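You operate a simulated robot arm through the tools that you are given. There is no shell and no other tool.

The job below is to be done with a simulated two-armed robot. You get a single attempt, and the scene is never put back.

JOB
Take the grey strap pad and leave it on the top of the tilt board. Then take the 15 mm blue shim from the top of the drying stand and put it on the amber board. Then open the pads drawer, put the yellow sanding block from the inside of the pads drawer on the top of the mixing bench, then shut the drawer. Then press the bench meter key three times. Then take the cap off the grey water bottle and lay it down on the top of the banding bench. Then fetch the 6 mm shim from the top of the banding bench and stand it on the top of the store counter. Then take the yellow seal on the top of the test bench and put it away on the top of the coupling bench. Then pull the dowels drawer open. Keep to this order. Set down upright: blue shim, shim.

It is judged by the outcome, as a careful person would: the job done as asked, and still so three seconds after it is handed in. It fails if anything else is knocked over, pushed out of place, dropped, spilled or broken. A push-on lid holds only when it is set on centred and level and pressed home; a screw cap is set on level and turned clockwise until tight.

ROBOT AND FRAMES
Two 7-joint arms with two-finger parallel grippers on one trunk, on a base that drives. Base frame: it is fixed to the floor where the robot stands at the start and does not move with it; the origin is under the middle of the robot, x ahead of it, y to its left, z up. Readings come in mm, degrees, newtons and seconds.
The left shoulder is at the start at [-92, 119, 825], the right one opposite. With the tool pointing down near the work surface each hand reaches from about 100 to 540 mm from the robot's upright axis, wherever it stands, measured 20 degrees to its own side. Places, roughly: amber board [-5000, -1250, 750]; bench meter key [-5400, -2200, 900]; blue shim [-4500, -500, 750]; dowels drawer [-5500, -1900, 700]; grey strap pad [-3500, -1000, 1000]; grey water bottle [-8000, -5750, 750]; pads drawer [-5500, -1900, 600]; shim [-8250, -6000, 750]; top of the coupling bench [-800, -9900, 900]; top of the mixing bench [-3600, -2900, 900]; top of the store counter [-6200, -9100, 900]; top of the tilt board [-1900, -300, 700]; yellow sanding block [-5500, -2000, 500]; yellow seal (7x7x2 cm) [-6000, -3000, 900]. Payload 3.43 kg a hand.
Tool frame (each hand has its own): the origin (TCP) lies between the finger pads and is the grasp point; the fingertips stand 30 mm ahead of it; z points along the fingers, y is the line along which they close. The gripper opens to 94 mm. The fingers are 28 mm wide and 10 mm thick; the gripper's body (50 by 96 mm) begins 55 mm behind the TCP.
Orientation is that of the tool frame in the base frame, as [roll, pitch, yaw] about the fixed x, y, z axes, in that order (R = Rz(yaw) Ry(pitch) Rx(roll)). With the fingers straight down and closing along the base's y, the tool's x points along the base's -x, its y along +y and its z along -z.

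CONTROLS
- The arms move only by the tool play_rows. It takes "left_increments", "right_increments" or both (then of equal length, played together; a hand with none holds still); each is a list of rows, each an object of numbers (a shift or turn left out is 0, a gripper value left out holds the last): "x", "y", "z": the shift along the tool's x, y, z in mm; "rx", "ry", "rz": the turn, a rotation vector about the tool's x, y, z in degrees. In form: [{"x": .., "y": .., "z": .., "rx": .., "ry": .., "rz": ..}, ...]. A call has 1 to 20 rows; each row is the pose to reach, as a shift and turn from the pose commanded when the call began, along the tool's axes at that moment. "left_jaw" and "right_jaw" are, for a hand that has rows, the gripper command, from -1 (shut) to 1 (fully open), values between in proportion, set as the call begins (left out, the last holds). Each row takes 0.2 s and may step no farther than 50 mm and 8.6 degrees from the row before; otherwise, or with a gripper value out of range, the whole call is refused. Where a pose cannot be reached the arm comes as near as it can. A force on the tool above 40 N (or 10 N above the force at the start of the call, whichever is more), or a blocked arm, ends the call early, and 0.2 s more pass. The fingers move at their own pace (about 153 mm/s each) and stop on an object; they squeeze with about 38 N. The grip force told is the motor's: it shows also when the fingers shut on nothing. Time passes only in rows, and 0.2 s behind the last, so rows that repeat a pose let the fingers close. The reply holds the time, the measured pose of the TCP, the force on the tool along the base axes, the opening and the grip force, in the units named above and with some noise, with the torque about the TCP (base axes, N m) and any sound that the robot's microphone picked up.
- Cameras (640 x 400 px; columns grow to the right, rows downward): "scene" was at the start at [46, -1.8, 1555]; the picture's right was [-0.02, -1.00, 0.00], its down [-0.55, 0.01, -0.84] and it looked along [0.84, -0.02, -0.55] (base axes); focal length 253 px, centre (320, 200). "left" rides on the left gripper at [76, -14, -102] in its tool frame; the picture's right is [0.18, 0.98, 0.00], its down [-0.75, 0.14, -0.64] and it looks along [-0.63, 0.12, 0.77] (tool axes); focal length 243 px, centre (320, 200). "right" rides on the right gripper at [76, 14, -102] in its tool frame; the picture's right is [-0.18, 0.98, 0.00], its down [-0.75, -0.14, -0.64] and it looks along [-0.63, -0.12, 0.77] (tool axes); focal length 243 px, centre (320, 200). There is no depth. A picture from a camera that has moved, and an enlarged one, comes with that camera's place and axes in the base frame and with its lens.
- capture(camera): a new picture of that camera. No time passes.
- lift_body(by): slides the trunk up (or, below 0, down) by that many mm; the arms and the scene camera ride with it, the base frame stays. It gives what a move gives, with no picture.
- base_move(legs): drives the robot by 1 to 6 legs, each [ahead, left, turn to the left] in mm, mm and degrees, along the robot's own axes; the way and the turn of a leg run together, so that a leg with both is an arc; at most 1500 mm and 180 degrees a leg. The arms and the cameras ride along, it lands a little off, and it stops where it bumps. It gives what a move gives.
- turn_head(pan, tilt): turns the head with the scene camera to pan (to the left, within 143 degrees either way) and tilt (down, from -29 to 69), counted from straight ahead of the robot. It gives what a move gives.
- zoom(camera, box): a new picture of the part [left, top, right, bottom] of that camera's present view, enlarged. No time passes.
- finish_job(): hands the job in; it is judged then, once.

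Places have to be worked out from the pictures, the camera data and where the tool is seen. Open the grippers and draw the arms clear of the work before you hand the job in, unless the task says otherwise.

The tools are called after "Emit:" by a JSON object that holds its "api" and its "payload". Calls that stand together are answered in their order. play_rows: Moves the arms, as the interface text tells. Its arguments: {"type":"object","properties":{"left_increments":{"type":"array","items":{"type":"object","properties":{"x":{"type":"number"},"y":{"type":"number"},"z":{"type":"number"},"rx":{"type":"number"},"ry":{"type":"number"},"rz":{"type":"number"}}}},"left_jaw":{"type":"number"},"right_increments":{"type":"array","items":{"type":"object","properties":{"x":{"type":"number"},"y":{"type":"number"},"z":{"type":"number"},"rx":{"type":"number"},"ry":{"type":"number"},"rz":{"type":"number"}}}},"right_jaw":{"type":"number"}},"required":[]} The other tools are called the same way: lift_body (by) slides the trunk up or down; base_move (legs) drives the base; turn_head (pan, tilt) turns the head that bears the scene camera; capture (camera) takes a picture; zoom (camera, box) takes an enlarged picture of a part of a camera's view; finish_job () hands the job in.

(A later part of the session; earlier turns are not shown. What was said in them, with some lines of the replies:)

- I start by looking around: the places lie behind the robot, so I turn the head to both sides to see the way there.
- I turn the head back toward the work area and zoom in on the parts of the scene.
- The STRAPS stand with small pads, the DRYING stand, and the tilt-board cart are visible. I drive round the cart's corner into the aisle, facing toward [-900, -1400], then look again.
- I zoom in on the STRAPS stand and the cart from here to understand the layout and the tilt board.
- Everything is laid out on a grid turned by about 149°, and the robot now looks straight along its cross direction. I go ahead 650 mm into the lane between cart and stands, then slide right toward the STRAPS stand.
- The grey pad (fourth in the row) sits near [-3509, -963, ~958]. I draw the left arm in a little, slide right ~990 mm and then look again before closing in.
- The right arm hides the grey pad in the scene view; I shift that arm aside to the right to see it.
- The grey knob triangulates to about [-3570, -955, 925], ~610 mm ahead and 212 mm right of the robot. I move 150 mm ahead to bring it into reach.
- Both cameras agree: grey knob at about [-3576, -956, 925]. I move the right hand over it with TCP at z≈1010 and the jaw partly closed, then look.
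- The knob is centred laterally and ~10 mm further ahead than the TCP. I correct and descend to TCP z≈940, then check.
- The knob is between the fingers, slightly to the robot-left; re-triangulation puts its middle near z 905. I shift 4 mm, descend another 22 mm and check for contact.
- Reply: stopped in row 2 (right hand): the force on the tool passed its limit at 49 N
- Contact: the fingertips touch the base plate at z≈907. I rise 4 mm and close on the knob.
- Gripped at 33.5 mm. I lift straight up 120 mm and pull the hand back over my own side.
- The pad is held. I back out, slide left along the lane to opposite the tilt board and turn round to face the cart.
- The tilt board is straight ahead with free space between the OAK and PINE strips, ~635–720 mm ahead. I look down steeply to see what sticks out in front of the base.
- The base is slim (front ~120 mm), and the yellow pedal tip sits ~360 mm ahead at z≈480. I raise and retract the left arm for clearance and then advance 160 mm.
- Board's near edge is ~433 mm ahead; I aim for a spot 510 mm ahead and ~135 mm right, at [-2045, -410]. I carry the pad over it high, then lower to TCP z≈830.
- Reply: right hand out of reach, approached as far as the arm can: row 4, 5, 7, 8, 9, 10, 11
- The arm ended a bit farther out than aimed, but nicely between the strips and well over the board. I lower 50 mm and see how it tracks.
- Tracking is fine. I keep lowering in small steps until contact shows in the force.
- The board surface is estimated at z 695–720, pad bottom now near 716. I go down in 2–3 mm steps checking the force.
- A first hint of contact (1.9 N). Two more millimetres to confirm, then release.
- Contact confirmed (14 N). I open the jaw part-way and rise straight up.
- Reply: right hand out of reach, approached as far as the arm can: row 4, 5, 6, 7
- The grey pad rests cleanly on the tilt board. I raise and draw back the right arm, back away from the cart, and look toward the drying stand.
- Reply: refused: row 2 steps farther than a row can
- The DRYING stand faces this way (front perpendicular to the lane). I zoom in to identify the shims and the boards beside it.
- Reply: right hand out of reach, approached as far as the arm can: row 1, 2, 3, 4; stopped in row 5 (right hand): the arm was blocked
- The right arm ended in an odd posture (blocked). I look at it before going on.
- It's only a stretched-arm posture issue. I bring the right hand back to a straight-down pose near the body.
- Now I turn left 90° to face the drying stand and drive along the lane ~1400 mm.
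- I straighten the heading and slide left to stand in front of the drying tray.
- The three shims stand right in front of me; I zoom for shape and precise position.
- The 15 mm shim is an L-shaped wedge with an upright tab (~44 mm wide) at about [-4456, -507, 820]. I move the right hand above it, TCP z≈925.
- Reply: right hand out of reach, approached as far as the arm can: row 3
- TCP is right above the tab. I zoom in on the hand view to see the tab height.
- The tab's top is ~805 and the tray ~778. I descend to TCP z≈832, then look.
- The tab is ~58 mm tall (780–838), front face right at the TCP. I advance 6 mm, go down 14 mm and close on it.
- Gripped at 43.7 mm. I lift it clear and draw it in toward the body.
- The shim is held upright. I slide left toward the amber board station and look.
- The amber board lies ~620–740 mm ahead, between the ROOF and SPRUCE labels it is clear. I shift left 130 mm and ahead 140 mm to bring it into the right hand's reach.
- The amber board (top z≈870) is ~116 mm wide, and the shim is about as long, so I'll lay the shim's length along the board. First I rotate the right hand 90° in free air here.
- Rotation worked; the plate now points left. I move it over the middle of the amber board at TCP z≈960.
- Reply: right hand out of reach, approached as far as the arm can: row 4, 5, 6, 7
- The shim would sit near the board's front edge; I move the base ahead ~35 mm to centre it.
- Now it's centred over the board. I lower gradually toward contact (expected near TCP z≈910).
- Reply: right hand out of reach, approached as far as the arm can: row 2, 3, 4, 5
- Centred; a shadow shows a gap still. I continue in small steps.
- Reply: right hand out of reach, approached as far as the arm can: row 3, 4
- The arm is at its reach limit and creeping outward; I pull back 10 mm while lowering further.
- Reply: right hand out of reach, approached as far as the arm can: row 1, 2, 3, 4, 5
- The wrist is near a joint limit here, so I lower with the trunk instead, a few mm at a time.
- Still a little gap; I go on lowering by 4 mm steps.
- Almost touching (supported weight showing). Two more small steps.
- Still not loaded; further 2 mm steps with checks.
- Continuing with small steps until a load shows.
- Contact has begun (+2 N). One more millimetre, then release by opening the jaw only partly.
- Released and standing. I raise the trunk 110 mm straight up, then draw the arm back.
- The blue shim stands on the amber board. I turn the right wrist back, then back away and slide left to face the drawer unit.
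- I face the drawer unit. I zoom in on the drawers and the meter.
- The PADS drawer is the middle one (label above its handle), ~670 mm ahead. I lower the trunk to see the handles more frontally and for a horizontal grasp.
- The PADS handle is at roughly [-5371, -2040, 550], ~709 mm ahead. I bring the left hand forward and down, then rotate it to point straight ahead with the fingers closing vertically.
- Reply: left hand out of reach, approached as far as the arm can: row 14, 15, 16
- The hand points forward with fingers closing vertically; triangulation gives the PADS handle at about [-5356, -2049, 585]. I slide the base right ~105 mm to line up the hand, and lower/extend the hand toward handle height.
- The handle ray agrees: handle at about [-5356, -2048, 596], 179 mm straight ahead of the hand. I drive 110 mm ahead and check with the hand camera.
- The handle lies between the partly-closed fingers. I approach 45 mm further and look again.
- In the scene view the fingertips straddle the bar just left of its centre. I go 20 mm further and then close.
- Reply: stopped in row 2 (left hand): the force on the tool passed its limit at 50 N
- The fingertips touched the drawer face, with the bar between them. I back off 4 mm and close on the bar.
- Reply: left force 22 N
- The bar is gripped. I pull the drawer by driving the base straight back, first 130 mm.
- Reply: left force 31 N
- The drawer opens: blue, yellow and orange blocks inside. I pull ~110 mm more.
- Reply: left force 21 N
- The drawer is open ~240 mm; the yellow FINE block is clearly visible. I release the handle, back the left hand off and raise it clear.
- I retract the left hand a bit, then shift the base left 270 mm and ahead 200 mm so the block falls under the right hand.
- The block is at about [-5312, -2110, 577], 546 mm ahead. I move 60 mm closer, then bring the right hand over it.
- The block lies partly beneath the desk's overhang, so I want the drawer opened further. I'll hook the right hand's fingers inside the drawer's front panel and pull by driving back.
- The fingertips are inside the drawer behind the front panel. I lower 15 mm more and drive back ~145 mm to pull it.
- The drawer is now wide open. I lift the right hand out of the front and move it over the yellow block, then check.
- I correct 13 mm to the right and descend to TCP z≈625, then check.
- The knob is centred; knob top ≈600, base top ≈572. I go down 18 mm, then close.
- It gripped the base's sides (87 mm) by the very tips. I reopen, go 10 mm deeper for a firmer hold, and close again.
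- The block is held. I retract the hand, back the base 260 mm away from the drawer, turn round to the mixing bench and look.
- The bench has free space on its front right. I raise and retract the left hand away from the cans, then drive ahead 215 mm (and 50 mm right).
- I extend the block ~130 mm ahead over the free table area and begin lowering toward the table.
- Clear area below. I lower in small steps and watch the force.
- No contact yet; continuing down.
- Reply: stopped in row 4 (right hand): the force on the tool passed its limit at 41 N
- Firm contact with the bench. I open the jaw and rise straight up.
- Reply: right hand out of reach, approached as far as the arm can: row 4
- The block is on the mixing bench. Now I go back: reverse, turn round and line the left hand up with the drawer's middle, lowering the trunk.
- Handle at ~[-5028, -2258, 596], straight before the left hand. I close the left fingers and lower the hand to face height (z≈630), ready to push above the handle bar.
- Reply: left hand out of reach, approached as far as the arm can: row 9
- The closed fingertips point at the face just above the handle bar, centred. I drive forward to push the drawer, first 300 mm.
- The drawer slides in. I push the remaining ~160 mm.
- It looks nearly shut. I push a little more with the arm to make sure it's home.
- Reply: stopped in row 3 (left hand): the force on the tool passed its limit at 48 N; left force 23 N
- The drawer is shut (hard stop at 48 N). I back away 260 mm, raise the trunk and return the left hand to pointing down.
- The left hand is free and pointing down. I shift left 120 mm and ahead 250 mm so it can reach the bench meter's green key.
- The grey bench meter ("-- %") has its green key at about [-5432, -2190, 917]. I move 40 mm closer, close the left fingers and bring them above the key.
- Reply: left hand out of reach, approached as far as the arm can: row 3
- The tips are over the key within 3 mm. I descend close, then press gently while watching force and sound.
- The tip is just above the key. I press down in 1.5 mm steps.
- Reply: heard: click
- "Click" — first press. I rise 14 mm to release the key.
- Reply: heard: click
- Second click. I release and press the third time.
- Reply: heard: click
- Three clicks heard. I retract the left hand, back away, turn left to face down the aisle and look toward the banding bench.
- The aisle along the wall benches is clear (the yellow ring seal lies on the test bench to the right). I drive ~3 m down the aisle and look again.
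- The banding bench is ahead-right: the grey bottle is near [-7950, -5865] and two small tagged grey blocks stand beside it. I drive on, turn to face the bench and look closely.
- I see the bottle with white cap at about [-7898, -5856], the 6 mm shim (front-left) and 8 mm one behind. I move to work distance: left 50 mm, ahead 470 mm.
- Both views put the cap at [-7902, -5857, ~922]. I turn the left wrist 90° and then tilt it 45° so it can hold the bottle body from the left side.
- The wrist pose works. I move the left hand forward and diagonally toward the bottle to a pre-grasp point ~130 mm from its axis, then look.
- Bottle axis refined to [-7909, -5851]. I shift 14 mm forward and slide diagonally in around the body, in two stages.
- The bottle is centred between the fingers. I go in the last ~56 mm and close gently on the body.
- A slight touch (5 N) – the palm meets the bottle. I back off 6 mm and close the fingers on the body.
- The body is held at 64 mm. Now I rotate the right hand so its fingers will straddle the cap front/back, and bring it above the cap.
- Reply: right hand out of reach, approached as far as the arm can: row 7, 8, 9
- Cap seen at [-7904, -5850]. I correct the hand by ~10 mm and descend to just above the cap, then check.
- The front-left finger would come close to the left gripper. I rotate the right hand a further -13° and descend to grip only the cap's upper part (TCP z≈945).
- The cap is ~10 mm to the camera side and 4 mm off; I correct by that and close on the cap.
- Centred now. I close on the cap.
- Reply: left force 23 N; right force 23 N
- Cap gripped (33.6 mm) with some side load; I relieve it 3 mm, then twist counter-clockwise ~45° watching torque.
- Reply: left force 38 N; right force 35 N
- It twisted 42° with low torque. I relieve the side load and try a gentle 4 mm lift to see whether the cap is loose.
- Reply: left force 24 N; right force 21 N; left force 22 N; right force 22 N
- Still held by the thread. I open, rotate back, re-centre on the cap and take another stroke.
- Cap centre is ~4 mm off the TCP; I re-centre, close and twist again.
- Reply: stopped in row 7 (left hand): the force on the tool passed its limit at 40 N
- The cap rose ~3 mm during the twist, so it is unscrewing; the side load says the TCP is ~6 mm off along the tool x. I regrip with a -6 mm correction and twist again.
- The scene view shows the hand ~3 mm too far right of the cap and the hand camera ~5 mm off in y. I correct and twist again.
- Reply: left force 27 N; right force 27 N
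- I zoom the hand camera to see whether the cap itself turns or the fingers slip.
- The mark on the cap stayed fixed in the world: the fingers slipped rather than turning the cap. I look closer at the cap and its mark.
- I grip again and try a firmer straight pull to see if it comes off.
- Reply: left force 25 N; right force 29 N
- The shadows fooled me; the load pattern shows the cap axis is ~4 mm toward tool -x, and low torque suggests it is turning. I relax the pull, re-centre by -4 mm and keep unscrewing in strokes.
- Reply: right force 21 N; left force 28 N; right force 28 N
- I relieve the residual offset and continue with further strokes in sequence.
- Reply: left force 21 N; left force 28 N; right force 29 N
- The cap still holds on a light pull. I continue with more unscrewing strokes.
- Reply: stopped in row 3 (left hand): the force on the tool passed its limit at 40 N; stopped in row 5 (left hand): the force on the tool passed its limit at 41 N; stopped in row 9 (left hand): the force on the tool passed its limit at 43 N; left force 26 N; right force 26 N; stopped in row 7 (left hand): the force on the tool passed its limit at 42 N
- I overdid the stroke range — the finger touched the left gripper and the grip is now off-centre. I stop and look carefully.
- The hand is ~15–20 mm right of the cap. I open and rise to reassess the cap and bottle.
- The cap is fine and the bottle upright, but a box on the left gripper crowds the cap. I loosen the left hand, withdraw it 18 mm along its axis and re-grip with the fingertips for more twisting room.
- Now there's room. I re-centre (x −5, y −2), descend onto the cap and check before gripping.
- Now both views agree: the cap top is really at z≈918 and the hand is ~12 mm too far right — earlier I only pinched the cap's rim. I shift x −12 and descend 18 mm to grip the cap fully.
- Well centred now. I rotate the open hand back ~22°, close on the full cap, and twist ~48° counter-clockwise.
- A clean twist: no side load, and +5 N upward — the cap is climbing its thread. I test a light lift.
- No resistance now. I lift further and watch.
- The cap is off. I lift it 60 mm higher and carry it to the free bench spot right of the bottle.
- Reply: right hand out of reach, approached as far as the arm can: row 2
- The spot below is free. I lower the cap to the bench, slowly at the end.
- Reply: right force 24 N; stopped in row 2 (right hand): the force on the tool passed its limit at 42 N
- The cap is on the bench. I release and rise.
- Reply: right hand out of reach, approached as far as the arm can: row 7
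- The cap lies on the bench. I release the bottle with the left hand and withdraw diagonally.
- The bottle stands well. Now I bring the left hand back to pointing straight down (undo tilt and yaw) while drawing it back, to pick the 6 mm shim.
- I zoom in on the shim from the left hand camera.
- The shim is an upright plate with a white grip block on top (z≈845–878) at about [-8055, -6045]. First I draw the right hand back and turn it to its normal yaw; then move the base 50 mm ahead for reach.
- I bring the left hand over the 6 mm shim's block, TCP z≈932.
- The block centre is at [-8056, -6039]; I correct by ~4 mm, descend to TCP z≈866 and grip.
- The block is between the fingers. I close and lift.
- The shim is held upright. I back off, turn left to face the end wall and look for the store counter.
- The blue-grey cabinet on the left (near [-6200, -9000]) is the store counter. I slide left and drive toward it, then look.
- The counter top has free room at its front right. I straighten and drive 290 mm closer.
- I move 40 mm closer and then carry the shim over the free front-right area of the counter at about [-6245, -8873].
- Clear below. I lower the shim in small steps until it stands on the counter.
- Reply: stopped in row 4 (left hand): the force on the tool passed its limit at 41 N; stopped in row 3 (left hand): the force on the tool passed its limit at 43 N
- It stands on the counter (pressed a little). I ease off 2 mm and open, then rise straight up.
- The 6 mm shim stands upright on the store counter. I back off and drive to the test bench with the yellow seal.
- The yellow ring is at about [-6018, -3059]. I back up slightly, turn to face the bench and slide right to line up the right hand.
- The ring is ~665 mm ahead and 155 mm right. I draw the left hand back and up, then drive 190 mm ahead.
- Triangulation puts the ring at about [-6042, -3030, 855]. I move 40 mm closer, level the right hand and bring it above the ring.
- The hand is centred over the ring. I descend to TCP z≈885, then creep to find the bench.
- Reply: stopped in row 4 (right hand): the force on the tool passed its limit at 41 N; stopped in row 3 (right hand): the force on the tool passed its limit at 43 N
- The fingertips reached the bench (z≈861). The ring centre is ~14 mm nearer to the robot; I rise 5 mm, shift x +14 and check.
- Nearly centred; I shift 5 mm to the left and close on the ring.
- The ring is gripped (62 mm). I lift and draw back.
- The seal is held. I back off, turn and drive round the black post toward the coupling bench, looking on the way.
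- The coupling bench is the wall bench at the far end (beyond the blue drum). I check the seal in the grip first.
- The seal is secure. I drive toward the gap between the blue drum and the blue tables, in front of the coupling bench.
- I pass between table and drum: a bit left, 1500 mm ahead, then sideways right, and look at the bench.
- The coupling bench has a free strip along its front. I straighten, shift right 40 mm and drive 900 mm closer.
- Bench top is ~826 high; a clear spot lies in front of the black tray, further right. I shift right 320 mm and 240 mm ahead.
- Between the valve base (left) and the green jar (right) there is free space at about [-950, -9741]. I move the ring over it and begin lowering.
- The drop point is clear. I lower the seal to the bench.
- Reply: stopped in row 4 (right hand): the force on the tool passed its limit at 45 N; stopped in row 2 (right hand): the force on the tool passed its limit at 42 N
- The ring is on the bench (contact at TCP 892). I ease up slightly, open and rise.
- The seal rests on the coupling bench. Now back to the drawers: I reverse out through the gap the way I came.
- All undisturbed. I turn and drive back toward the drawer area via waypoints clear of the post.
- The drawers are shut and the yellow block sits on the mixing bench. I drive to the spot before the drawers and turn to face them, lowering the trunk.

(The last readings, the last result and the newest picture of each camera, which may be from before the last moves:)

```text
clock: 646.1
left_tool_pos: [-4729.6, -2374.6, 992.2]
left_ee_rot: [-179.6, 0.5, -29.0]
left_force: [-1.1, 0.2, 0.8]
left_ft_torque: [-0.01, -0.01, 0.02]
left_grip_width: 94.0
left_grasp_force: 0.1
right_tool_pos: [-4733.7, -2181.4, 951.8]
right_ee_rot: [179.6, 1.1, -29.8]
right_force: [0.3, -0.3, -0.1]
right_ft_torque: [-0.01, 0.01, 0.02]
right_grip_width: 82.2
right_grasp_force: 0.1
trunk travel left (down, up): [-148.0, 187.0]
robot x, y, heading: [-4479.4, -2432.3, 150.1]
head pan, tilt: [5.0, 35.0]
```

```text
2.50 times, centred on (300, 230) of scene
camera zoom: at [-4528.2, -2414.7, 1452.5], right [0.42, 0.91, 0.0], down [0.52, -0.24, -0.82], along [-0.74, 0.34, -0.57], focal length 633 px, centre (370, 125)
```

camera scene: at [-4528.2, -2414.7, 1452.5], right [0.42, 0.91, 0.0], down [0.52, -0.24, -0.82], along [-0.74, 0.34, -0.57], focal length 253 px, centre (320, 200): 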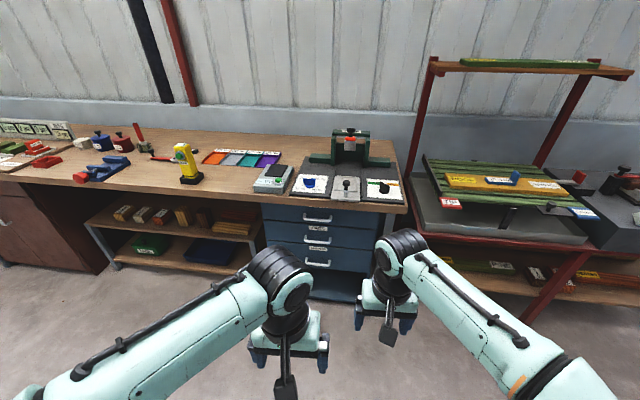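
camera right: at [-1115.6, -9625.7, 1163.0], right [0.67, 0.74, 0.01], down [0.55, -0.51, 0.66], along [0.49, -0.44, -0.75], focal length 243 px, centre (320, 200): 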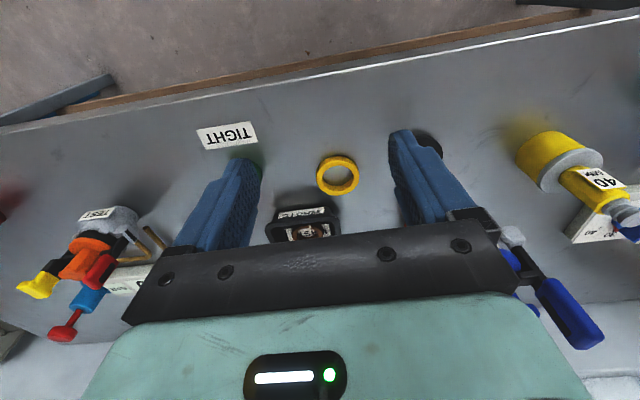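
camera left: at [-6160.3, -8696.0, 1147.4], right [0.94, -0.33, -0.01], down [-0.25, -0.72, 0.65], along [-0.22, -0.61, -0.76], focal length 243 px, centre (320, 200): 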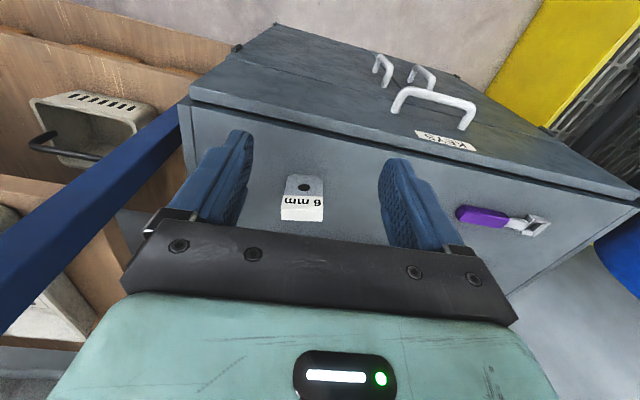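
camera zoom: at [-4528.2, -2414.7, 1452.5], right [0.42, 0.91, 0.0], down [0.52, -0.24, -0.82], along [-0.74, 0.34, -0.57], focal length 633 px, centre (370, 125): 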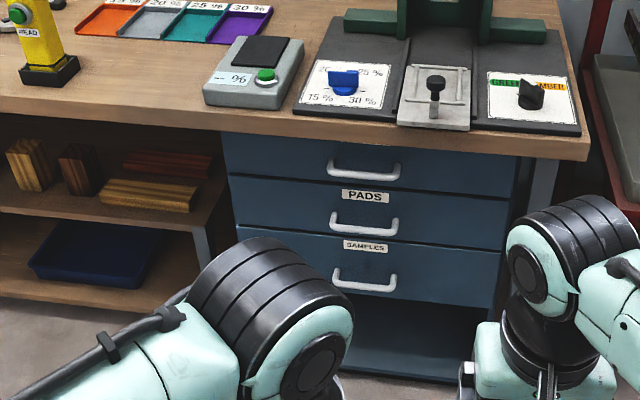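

The DOWELS handle (top drawer) works out at about [-5346, -2053, 730]. I draw the right hand back, bring the left hand forward/down and rotate it to point ahead with fingers closing vertically, as before.

Emit:
{"api": "play_rows", "payload": {"right_increments": [{"x": 40, "y": -30}, {"x": 80, "y": -60}, {"x": 110, "y": -90}], "right_jaw": 1}}

Emit:
{"api": "play_rows", "payload": {"left_increments": [{"x": -29, "y": 9, "z": 32}, {"x": -58, "y": 19, "z": 65}, {"x": -87, "y": 28, "z": 97}, {"x": -116, "y": 38, "z": 130}, {"x": -145, "y": 47, "z": 162}, {"x": -174, "y": 57, "z": 195}, {"x": -174, "y": 57, "z": 195}]}}

Emit:
{"api": "play_rows", "payload": {"left_increments": [{"rx": -4.6, "ry": -4.6, "rz": 4.6}, {"rx": -9.2, "ry": -9.2, "rz": 9.2}, {"rx": -13.9, "ry": -13.9, "rz": 13.9}, {"rx": -18.5, "ry": -18.5, "rz": 18.5}, {"rx": -23.1, "ry": -23.1, "rz": 23.1}, {"rx": -27.7, "ry": -27.7, "rz": 27.7}, {"rx": -32.3, "ry": -32.3, "rz": 32.3}, {"rx": -37.0, "ry": -37.0, "rz": 37.0}, {"rx": -41.6, "ry": -41.6, "rz": 41.6}, {"rx": -46.2, "ry": -46.2, "rz": 46.2}, {"rx": -50.8, "ry": -50.8, "rz": 50.8}, {"rx": -55.4, "ry": -55.4, "rz": 55.4}, {"rx": -60.1, "ry": -60.1, "rz": 60.1}, {"rx": -64.7, "ry": -64.7, "rz": 64.7}, {"rx": -69.3, "ry": -69.3, "rz": 69.3}]}}

Emit:
{"api": "capture", "payload": {"camera": "left"}}

Emit:
{"api": "capture", "payload": {"camera": "scene"}}

```text
clock: 646.9
left_tool_pos: [-4728.8, -2376.1, 992.7]
left_ee_rot: [-179.7, 0.5, -28.9]
left_force: [0.7, -0.8, -0.7]
left_ft_torque: [-0.01, -0.02, 0.01]
left_grip_width: 93.8
left_grasp_force: 0.1
right_tool_pos: [-4591.6, -2159.1, 949.5]
right_ee_rot: [179.4, 1.2, -29.8]
right_force: [0.7, -0.1, -0.7]
right_ft_torque: [0.03, 0.01, -0.01]
right_grip_width: 94.1
right_grasp_force: 0.1
trunk travel left (down, up): [-148.0, 187.0]
robot x, y, heading: [-4478.8, -2429.3, 150.4]
head pan, tilt: [5.0, 35.0]
```

```text
clock: 648.5
left_tool_pos: [-4913.7, -2337.1, 797.1]
left_ee_rot: [-179.7, 0.6, -29.0]
left_force: [0.6, 0.9, 0.9]
left_ft_torque: [-0.06, 0.0, 0.01]
left_grip_width: 93.7
left_grasp_force: 0.0
right_tool_pos: [-4593.0, -2158.8, 950.2]
right_ee_rot: [179.6, 1.1, -29.8]
right_force: [0.1, 1.2, -0.2]
right_ft_torque: [0.0, -0.05, 0.02]
right_grip_width: 94.0
right_grasp_force: 0.0
trunk travel left (down, up): [-148.0, 187.0]
robot x, y, heading: [-4479.3, -2435.2, 150.5]
head pan, tilt: [5.0, 35.0]
```

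```text
clock: 651.7
left_tool_pos: [-4909.2, -2339.1, 799.2]
left_ee_rot: [94.3, 4.7, -114.4]
left_force: [-0.4, 0.0, 0.1]
left_ft_torque: [0.0, -0.03, -0.02]
left_grip_width: 94.0
left_grasp_force: 0.1
left hand out of reach, approached as far as the arm can: row 15
right_tool_pos: [-4593.5, -2160.1, 949.8]
right_ee_rot: [179.6, 1.1, -29.7]
right_force: [0.0, -0.5, -0.4]
right_ft_torque: [0.01, -0.02, 0.0]
right_grip_width: 93.9
right_grasp_force: 0.1
trunk travel left (down, up): [-148.0, 187.0]
robot x, y, heading: [-4478.3, -2437.9, 150.5]
head pan, tilt: [5.0, 35.0]
```

```text
taken
camera left: at [-4848.3, -2450.4, 787.1], right [-0.18, -0.21, 0.96], down [0.88, 0.41, 0.25], along [-0.45, 0.89, 0.11], focal length 243 px, centre (320, 200)
```

left: 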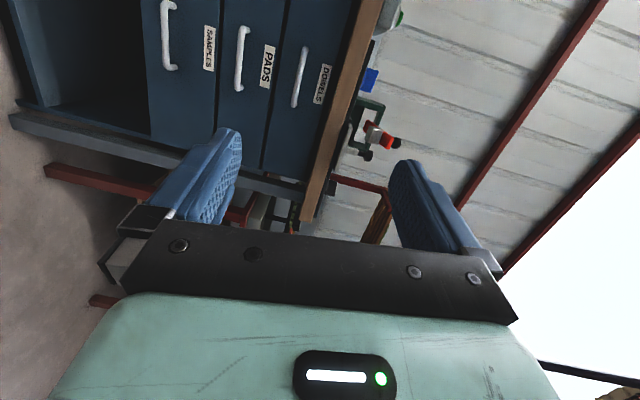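

```text
taken
camera scene: at [-4528.7, -2415.4, 1452.5], right [0.42, 0.91, 0.0], down [0.52, -0.24, -0.82], along [-0.74, 0.34, -0.57], focal length 253 px, centre (320, 200)
```

scene: 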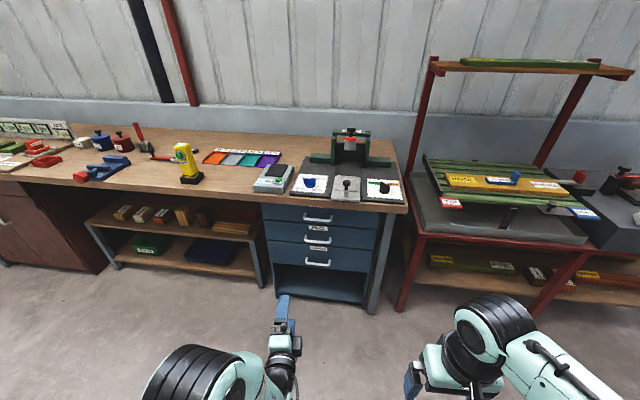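

Left-hand and scene rays agree on the handle: [-5346, -2053, 731]. I straighten the heading, lower/extend the hand to handle height and drive 350 mm ahead.

Emit:
{"api": "base_move", "payload": {"legs": [[0, 0, -1.7]]}}

Emit:
{"api": "play_rows", "payload": {"left_increments": [{"y": -21, "z": 28}, {"y": -42, "z": 56}, {"x": -1, "y": -62, "z": 84}, {"x": -1, "y": -62, "z": 84}], "left_jaw": 0.2}}

Emit:
{"api": "base_move", "payload": {"legs": [[340, 0, 0]]}}

Emit:
{"api": "capture", "payload": {"camera": "left"}}

Emit:
{"api": "turn_head", "payload": {"pan": 5, "tilt": 45}}

Emit:
{"api": "zoom", "payload": {"camera": "scene", "box": [200, 150, 440, 310]}}

```text
clock: 652.5
left_tool_pos: [-4907.6, -2325.6, 799.7]
left_ee_rot: [94.3, 4.7, -115.9]
left_force: [-0.4, -0.2, -1.1]
left_ft_torque: [0.03, -0.01, -0.02]
left_grip_width: 94.1
left_grasp_force: 0.1
right_tool_pos: [-4584.2, -2155.9, 949.6]
right_ee_rot: [179.6, 1.1, -31.5]
right_force: [0.2, -0.1, -0.2]
right_ft_torque: [-0.01, -0.02, 0.02]
right_grip_width: 93.9
right_grasp_force: 0.1
trunk travel left (down, up): [-148.0, 187.0]
robot x, y, heading: [-4480.3, -2433.3, 148.3]
head pan, tilt: [5.0, 35.0]
```

```text
clock: 653.5
left_tool_pos: [-4977.4, -2286.8, 731.2]
left_ee_rot: [94.3, 4.7, -115.9]
left_force: [0.3, -0.9, 0.0]
left_ft_torque: [0.01, -0.01, -0.02]
left_grip_width: 56.3
left_grasp_force: 0.0
right_tool_pos: [-4584.4, -2155.7, 949.7]
right_ee_rot: [179.6, 1.1, -31.5]
right_force: [-0.1, -0.2, 0.4]
right_ft_torque: [0.01, 0.01, -0.04]
right_grip_width: 93.8
right_grasp_force: 0.1
trunk travel left (down, up): [-148.0, 187.0]
robot x, y, heading: [-4479.5, -2432.9, 148.5]
head pan, tilt: [5.0, 35.0]
```

```text
clock: 655.7
left_tool_pos: [-5260.4, -2110.5, 731.6]
left_ee_rot: [94.4, 4.8, -116.0]
left_force: [0.4, 0.3, -0.1]
left_ft_torque: [-0.02, 0.01, 0.0]
left_grip_width: 56.4
left_grasp_force: 0.1
right_tool_pos: [-4868.6, -1981.9, 950.1]
right_ee_rot: [179.6, 1.2, -31.5]
right_force: [-0.1, -0.7, 0.4]
right_ft_torque: [-0.03, 0.01, 0.01]
right_grip_width: 94.0
right_grasp_force: 0.0
trunk travel left (down, up): [-148.0, 187.0]
robot x, y, heading: [-4762.2, -2262.1, 148.3]
head pan, tilt: [5.0, 35.0]
```

```text
taken
camera left: at [-5200.9, -2224.5, 719.2], right [-0.18, -0.2, 0.96], down [0.89, 0.38, 0.25], along [-0.42, 0.9, 0.11], focal length 243 px, centre (320, 200)
```

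left: 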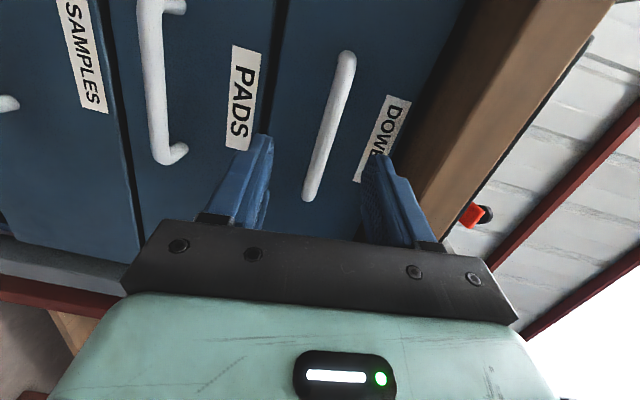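

```text
clock: 656.4
left_tool_pos: [-5261.2, -2111.5, 731.8]
left_ee_rot: [94.3, 4.7, -116.2]
left_force: [0.4, 0.2, 0.1]
left_ft_torque: [0.01, 0.0, 0.0]
left_grip_width: 56.5
left_grasp_force: 0.1
right_tool_pos: [-4868.9, -1981.9, 949.7]
right_ee_rot: [179.5, 1.1, -31.5]
right_force: [-0.4, -0.1, 0.7]
right_ft_torque: [0.02, 0.02, -0.01]
right_grip_width: 93.9
right_grasp_force: 0.0
trunk travel left (down, up): [-148.0, 187.0]
robot x, y, heading: [-4763.1, -2260.5, 148.5]
head pan, tilt: [5.0, 45.0]
```

```text
2.50 times, centred on (320, 230) of scene
camera zoom: at [-4805.4, -2242.2, 1437.7], right [0.45, 0.89, 0.0], down [0.63, -0.32, -0.71], along [-0.63, 0.32, -0.71], focal length 633 px, centre (320, 125)
```

zoom: 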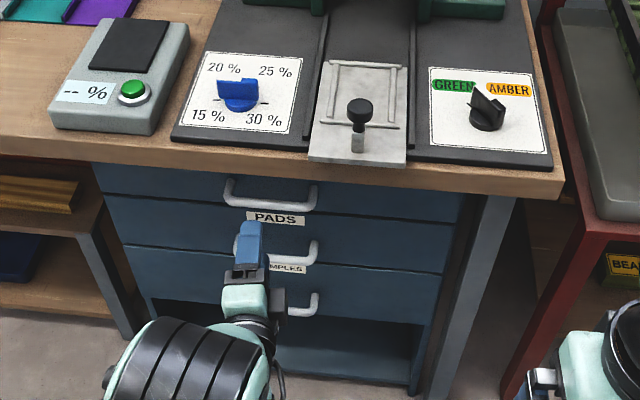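

The DOWELS handle lies between the fingers. I drive 55 mm more and look again for clearance under the desk edge.

Emit:
{"api": "base_move", "payload": {"legs": [[52, 0, 0]]}}

Emit:
{"api": "capture", "payload": {"camera": "left"}}

Emit:
{"api": "zoom", "payload": {"camera": "scene", "box": [220, 180, 400, 310]}}

```text
clock: 657.4
left_tool_pos: [-5304.6, -2084.1, 731.0]
left_ee_rot: [94.3, 4.7, -116.1]
left_force: [-0.2, 0.1, 0.1]
left_ft_torque: [0.02, -0.02, 0.01]
left_grip_width: 56.2
left_grasp_force: 0.2
right_tool_pos: [-4912.4, -1953.8, 949.9]
right_ee_rot: [179.6, 1.1, -31.7]
right_force: [-0.2, 0.4, 0.2]
right_ft_torque: [-0.01, -0.03, -0.01]
right_grip_width: 94.0
right_grasp_force: 0.1
trunk travel left (down, up): [-148.0, 187.0]
robot x, y, heading: [-4807.7, -2229.8, 148.4]
head pan, tilt: [5.0, 45.0]
```

```text
taken
camera left: at [-5245.5, -2196.9, 719.0], right [-0.18, -0.2, 0.96], down [0.89, 0.38, 0.25], along [-0.42, 0.9, 0.11], focal length 243 px, centre (320, 200)
```

left: 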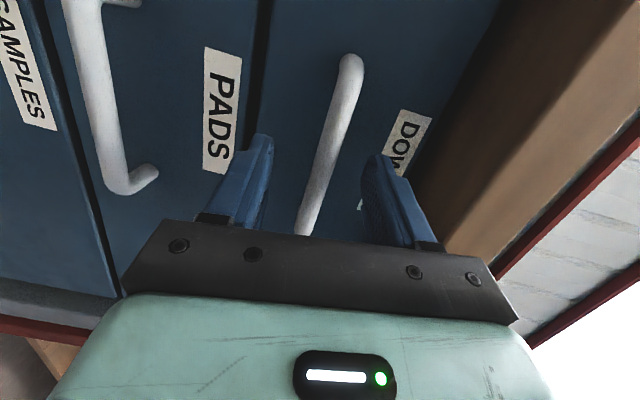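

```text
3.08 times, centred on (310, 245) of scene
camera zoom: at [-4850.8, -2214.2, 1437.6], right [0.45, 0.89, 0.0], down [0.63, -0.32, -0.71], along [-0.63, 0.32, -0.71], focal length 780 px, centre (351, 62)
```

zoom: 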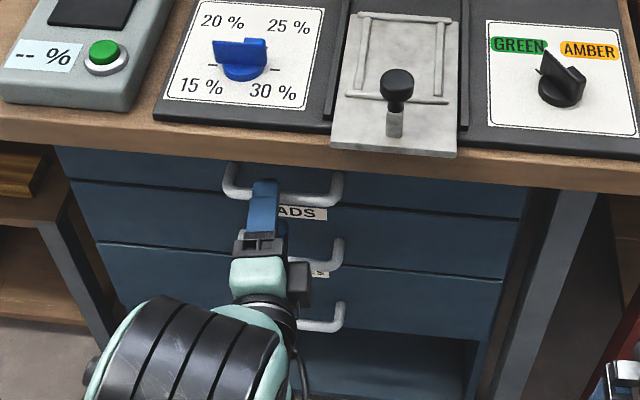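

The finger is straddling the DOWELS bar just as with the PADS drawer. I go the last ~28 mm carefully.

Emit:
{"api": "play_rows", "payload": {"left_increments": [{"x": -1, "y": 1, "z": 10}, {"x": -2, "y": 1, "z": 20}, {"x": -2, "y": 2, "z": 27}, {"x": -2, "y": 2, "z": 27}]}}

Emit:
{"api": "capture", "payload": {"camera": "left"}}

Emit:
{"api": "zoom", "payload": {"camera": "scene", "box": [240, 200, 360, 290]}}

```text
clock: 658.4
left_tool_pos: [-5328.9, -2068.8, 732.0]
left_ee_rot: [94.2, 4.8, -116.1]
left_force: [-0.7, -0.4, 0.4]
left_ft_torque: [0.03, -0.03, -0.02]
left_grip_width: 56.7
left_grasp_force: 0.0
right_tool_pos: [-4912.2, -1954.5, 949.5]
right_ee_rot: [179.6, 1.0, -31.7]
right_force: [-0.5, 0.5, -0.3]
right_ft_torque: [-0.01, -0.01, -0.01]
right_grip_width: 93.8
right_grasp_force: 0.0
trunk travel left (down, up): [-148.0, 187.0]
robot x, y, heading: [-4809.7, -2229.3, 148.3]
head pan, tilt: [5.0, 45.0]
```

```text
taken
camera left: at [-5269.1, -2183.4, 720.1], right [-0.18, -0.2, 0.96], down [0.89, 0.38, 0.25], along [-0.42, 0.9, 0.11], focal length 243 px, centre (320, 200)
```

left: 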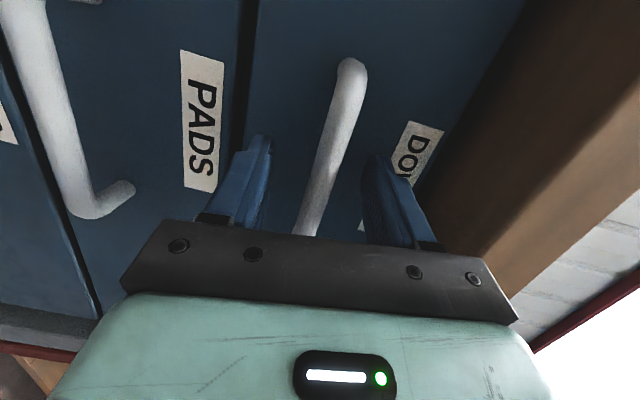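

```text
4.44 times, centred on (300, 245) of scene
camera zoom: at [-4849.7, -2214.9, 1437.7], right [0.45, 0.89, 0.0], down [0.63, -0.32, -0.71], along [-0.63, 0.32, -0.71], focal length 1126 px, centre (409, 0)
```

zoom: 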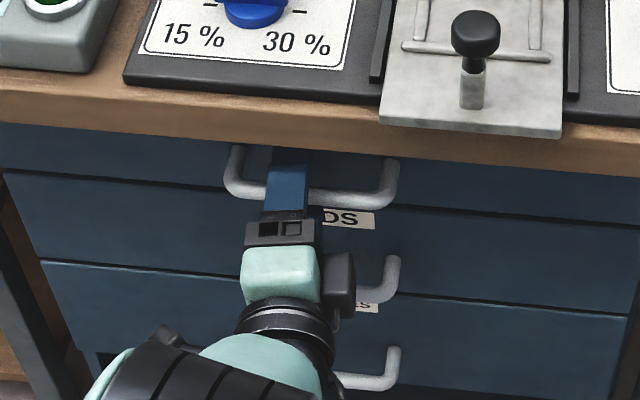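

The bar is well within the fingers. I close on it.

Emit:
{"api": "play_rows", "payload": {"left_increments": [{"z": 2}, {"z": 2}, {"z": 2}, {"z": 2}], "left_jaw": -1}}

Emit:
{"api": "base_move", "payload": {"legs": [[-130, 0, 0]]}}

Emit:
{"api": "capture", "payload": {"camera": "scene"}}

Emit:
{"api": "capture", "payload": {"camera": "left"}}

```text
clock: 659.4
left_tool_pos: [-5329.2, -2069.5, 732.9]
left_ee_rot: [94.4, 4.6, -116.1]
left_force: [16.5, -8.7, 1.9]
left_ft_torque: [-1.25, 0.76, -0.06]
left_grip_width: 17.9
left_grasp_force: 45.3
right_tool_pos: [-4910.2, -1954.1, 950.3]
right_ee_rot: [179.6, 1.3, -31.7]
right_force: [-0.3, 0.5, -0.3]
right_ft_torque: [0.01, 0.04, 0.0]
right_grip_width: 93.9
right_grasp_force: 0.0
trunk travel left (down, up): [-148.0, 187.0]
robot x, y, heading: [-4807.6, -2231.7, 148.2]
head pan, tilt: [5.0, 45.0]
```

```text
clock: 660.6
left_tool_pos: [-5220.7, -2139.3, 731.1]
left_ee_rot: [94.3, 4.7, -115.9]
left_force: [-8.9, -12.4, -0.1]
left_ft_torque: [-1.09, 0.72, 0.15]
left_grip_width: 17.1
left_grasp_force: 45.2
right_tool_pos: [-4801.4, -2022.9, 950.0]
right_ee_rot: [179.5, 1.3, -31.8]
right_force: [0.1, 0.4, -0.5]
right_ft_torque: [0.0, -0.05, 0.02]
right_grip_width: 94.0
right_grasp_force: 0.0
trunk travel left (down, up): [-148.0, 187.0]
robot x, y, heading: [-4696.7, -2302.2, 148.3]
head pan, tilt: [5.0, 45.0]
```

```text
taken
camera scene: at [-4739.4, -2284.6, 1437.7], right [0.45, 0.89, 0.0], down [0.63, -0.32, -0.71], along [-0.63, 0.32, -0.71], focal length 253 px, centre (320, 200)
```

scene: 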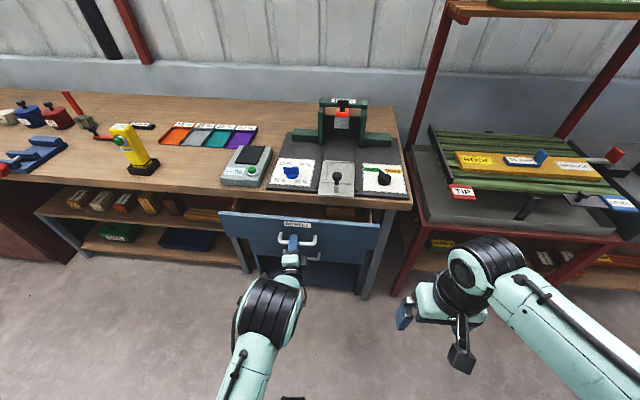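

```text
taken
camera left: at [-5161.4, -2252.5, 720.2], right [-0.18, -0.2, 0.96], down [0.89, 0.39, 0.25], along [-0.42, 0.9, 0.11], focal length 243 px, centre (320, 200)
```

left: 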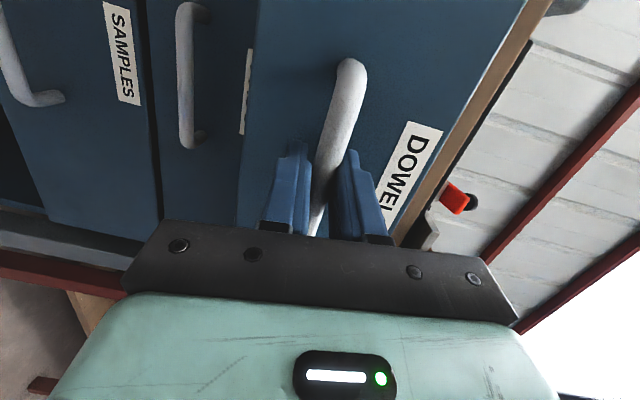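

The DOWELS drawer slides out. I pull another ~170 mm.

Emit:
{"api": "base_move", "payload": {"legs": [[-175, 0, 0]]}}

Emit:
{"api": "capture", "payload": {"camera": "scene"}}

Emit:
{"api": "capture", "payload": {"camera": "left"}}

```text
clock: 662.1
left_tool_pos: [-5072.5, -2234.4, 731.7]
left_ee_rot: [94.4, 4.6, -115.6]
left_force: [-12.3, -18.6, -0.5]
left_ft_torque: [-1.07, 0.71, 0.1]
left_grip_width: 17.1
left_grasp_force: 44.7
right_tool_pos: [-4650.8, -2116.8, 949.9]
right_ee_rot: [179.8, 1.1, -31.8]
right_force: [-0.5, 0.0, -0.9]
right_ft_torque: [0.01, 0.0, 0.01]
right_grip_width: 94.1
right_grasp_force: 0.0
trunk travel left (down, up): [-148.0, 187.0]
robot x, y, heading: [-4548.2, -2393.9, 148.0]
head pan, tilt: [5.0, 45.0]
```

```text
taken
camera scene: at [-4589.5, -2378.0, 1437.6], right [0.45, 0.89, 0.0], down [0.63, -0.32, -0.71], along [-0.63, 0.32, -0.71], focal length 253 px, centre (320, 200)
```

scene: 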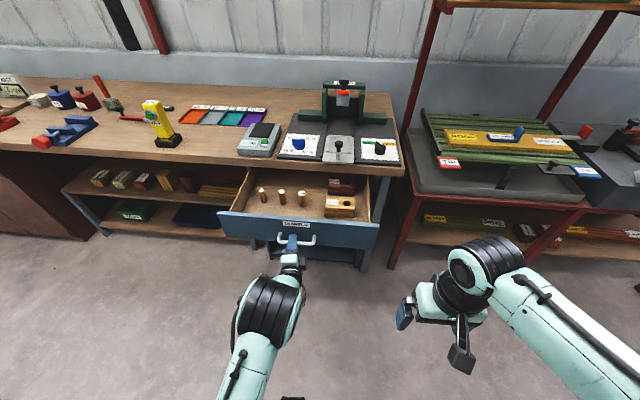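

```text
taken
camera left: at [-5012.4, -2347.6, 720.4], right [-0.18, -0.2, 0.96], down [0.89, 0.39, 0.25], along [-0.43, 0.9, 0.11], focal length 243 px, centre (320, 200)
```

left: 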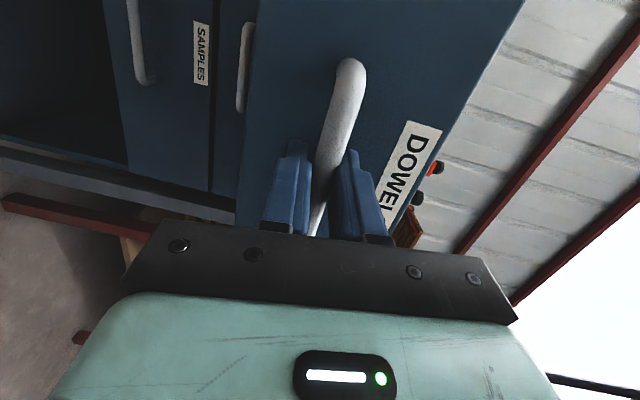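

It is open ~300 mm with the dowels still standing inside. I pull a final 50 mm gently, then release and back off.

Emit:
{"api": "base_move", "payload": {"legs": [[-50, 0, 0]]}}

Emit:
{"api": "play_rows", "payload": {"left_increments": [{"z": 0}, {"z": 0}, {"z": 0}], "left_jaw": 0.3}}

Emit:
{"api": "base_move", "payload": {"legs": [[-150, 0, 0]]}}

Emit:
{"api": "capture", "payload": {"camera": "scene"}}

Emit:
{"api": "zoom", "payload": {"camera": "scene", "box": [200, 120, 420, 270]}}

```text
clock: 663.1
left_tool_pos: [-5031.0, -2261.9, 733.5]
left_ee_rot: [94.4, 4.4, -115.4]
left_force: [-5.2, -7.6, -0.5]
left_ft_torque: [-1.17, 0.73, -0.06]
left_grip_width: 16.9
left_grasp_force: 45.0
right_tool_pos: [-4608.4, -2141.8, 949.5]
right_ee_rot: [179.6, 1.2, -31.8]
right_force: [-0.2, 0.5, 0.6]
right_ft_torque: [0.0, 0.05, -0.01]
right_grip_width: 94.1
right_grasp_force: 0.0
trunk travel left (down, up): [-148.0, 187.0]
robot x, y, heading: [-4503.6, -2416.3, 148.3]
head pan, tilt: [5.0, 45.0]
```

```text
clock: 663.9
left_tool_pos: [-5029.9, -2262.3, 732.3]
left_ee_rot: [94.3, 4.4, -115.4]
left_force: [0.2, 0.1, 0.0]
left_ft_torque: [-0.01, -0.01, -0.01]
left_grip_width: 61.2
left_grasp_force: 0.1
right_tool_pos: [-4609.2, -2141.8, 949.9]
right_ee_rot: [179.6, 1.1, -31.8]
right_force: [0.5, -0.8, -0.2]
right_ft_torque: [0.0, -0.01, 0.0]
right_grip_width: 93.9
right_grasp_force: 0.1
trunk travel left (down, up): [-148.0, 187.0]
robot x, y, heading: [-4502.7, -2417.5, 148.4]
head pan, tilt: [5.0, 45.0]
```

```text
clock: 665.3
left_tool_pos: [-4898.7, -2338.4, 733.3]
left_ee_rot: [94.3, 4.4, -115.9]
left_force: [-0.1, -0.5, -0.4]
left_ft_torque: [0.02, 0.04, 0.01]
left_grip_width: 61.1
left_grasp_force: 0.1
right_tool_pos: [-4476.3, -2221.9, 949.3]
right_ee_rot: [179.7, 1.1, -32.3]
right_force: [0.5, -0.3, -0.4]
right_ft_torque: [-0.01, 0.01, 0.0]
right_grip_width: 93.9
right_grasp_force: 0.1
trunk travel left (down, up): [-148.0, 187.0]
robot x, y, heading: [-4375.1, -2502.1, 147.7]
head pan, tilt: [5.0, 45.0]
```

```text
taken
camera scene: at [-4415.5, -2483.4, 1437.7], right [0.46, 0.89, 0.0], down [0.63, -0.32, -0.71], along [-0.63, 0.32, -0.71], focal length 253 px, centre (320, 200)
```

scene: 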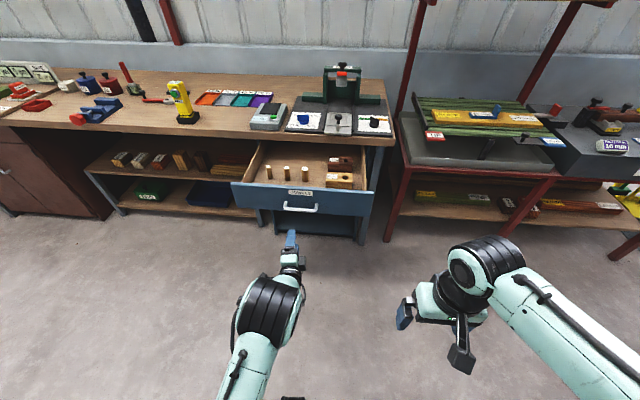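

```text
2.67 times, centred on (310, 195) of scene
camera zoom: at [-4415.5, -2483.4, 1437.7], right [0.46, 0.89, 0.0], down [0.63, -0.32, -0.71], along [-0.63, 0.32, -0.71], focal length 676 px, centre (347, 213)
```

zoom: 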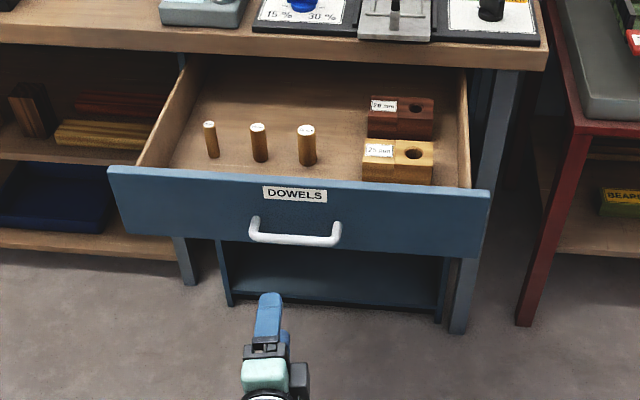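

All tasks are done: the DOWELS drawer is open, and PADS is shut. I open both grippers fully with the arms clear and then hand in.

Emit:
{"api": "play_rows", "payload": {"left_increments": [{"z": -20}, {"z": -20}], "left_jaw": 1, "right_increments": [{"x": 0}, {"x": 0}], "right_jaw": 1}}

Emit:
{"api": "turn_head", "payload": {"pan": -15, "tilt": 25}}

Emit:
{"api": "capture", "payload": {"camera": "scene"}}

```text
clock: 665.9
left_tool_pos: [-4880.8, -2347.8, 733.4]
left_ee_rot: [94.3, 4.4, -115.9]
left_force: [-1.1, 0.4, 0.4]
left_ft_torque: [0.01, 0.02, -0.02]
left_grip_width: 94.1
left_grasp_force: 0.0
right_tool_pos: [-4476.6, -2221.7, 949.5]
right_ee_rot: [179.6, 1.1, -32.2]
right_force: [0.0, -0.1, 0.0]
right_ft_torque: [0.02, 0.0, 0.0]
right_grip_width: 93.9
right_grasp_force: 0.1
trunk travel left (down, up): [-148.0, 187.0]
robot x, y, heading: [-4375.6, -2499.7, 148.0]
head pan, tilt: [5.0, 45.0]
```

```text
clock: 666.7
left_tool_pos: [-4881.2, -2348.2, 732.4]
left_ee_rot: [94.3, 4.5, -115.9]
left_force: [-0.1, 0.1, -0.4]
left_ft_torque: [0.02, -0.01, 0.01]
left_grip_width: 94.1
left_grasp_force: 0.1
right_tool_pos: [-4476.6, -2222.5, 950.4]
right_ee_rot: [179.6, 1.0, -32.2]
right_force: [0.5, -0.3, -0.4]
right_ft_torque: [-0.01, 0.03, -0.01]
right_grip_width: 93.9
right_grasp_force: 0.0
trunk travel left (down, up): [-148.0, 187.0]
robot x, y, heading: [-4375.0, -2501.9, 148.0]
head pan, tilt: [-15.0, 25.0]
```

```text
taken
camera scene: at [-4406.7, -2452.5, 1468.2], right [0.73, 0.68, 0.0], down [0.29, -0.31, -0.91], along [-0.62, 0.66, -0.42], focal length 253 px, centre (320, 200)
```

scene: 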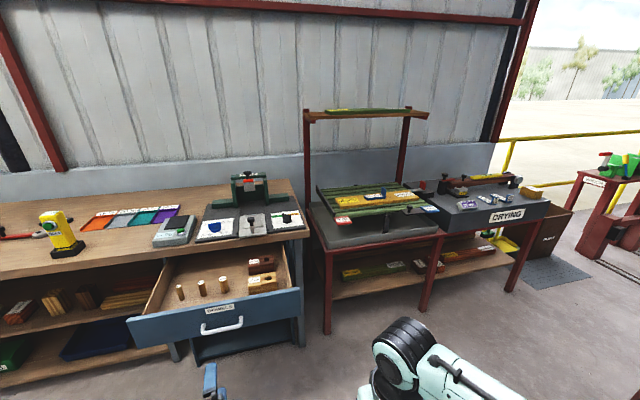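

Everything is in place: the shim stands on the amber board, the drawer is open, and the grippers are open and clear. I hand in the job.

Emit:
{"api": "finish_job", "payload": {}}

```text
The job is handed in.
```

I carried out all eight tasks in the order given and handed the job in. I don't have the judgement back.

- **Grey strap pad:** it lies flat on the tilt board, between the OAK and PINE strips.
- **15 mm blue shim:** it stands upright on the amber board, laid along its length and clear of both labels.
- **Yellow sanding block:** it is on the front right of the mixing bench. I opened the pads drawer for it and then pushed it shut until it hit its stop.
- **Bench meter key:** I pressed it three times and heard a click each time.
- **Grey water bottle:** the cap is off and lies on the banding bench beside the bottle, which still stands upright. My first turns only caught the cap's rim and slipped. During those attempts I shifted the bottle a few millimetres, and the two grippers touched once.
- **6 mm shim:** it stands upright on the front right of the store counter.
- **Yellow seal:** it is on the coupling bench, between the valve and the green jar.
- **Dowels drawer:** it is open about 350 mm, and the dowels inside are still standing.

Both grippers are open and the arms are clear of the work. I saw nothing knocked over, dropped or spilled.
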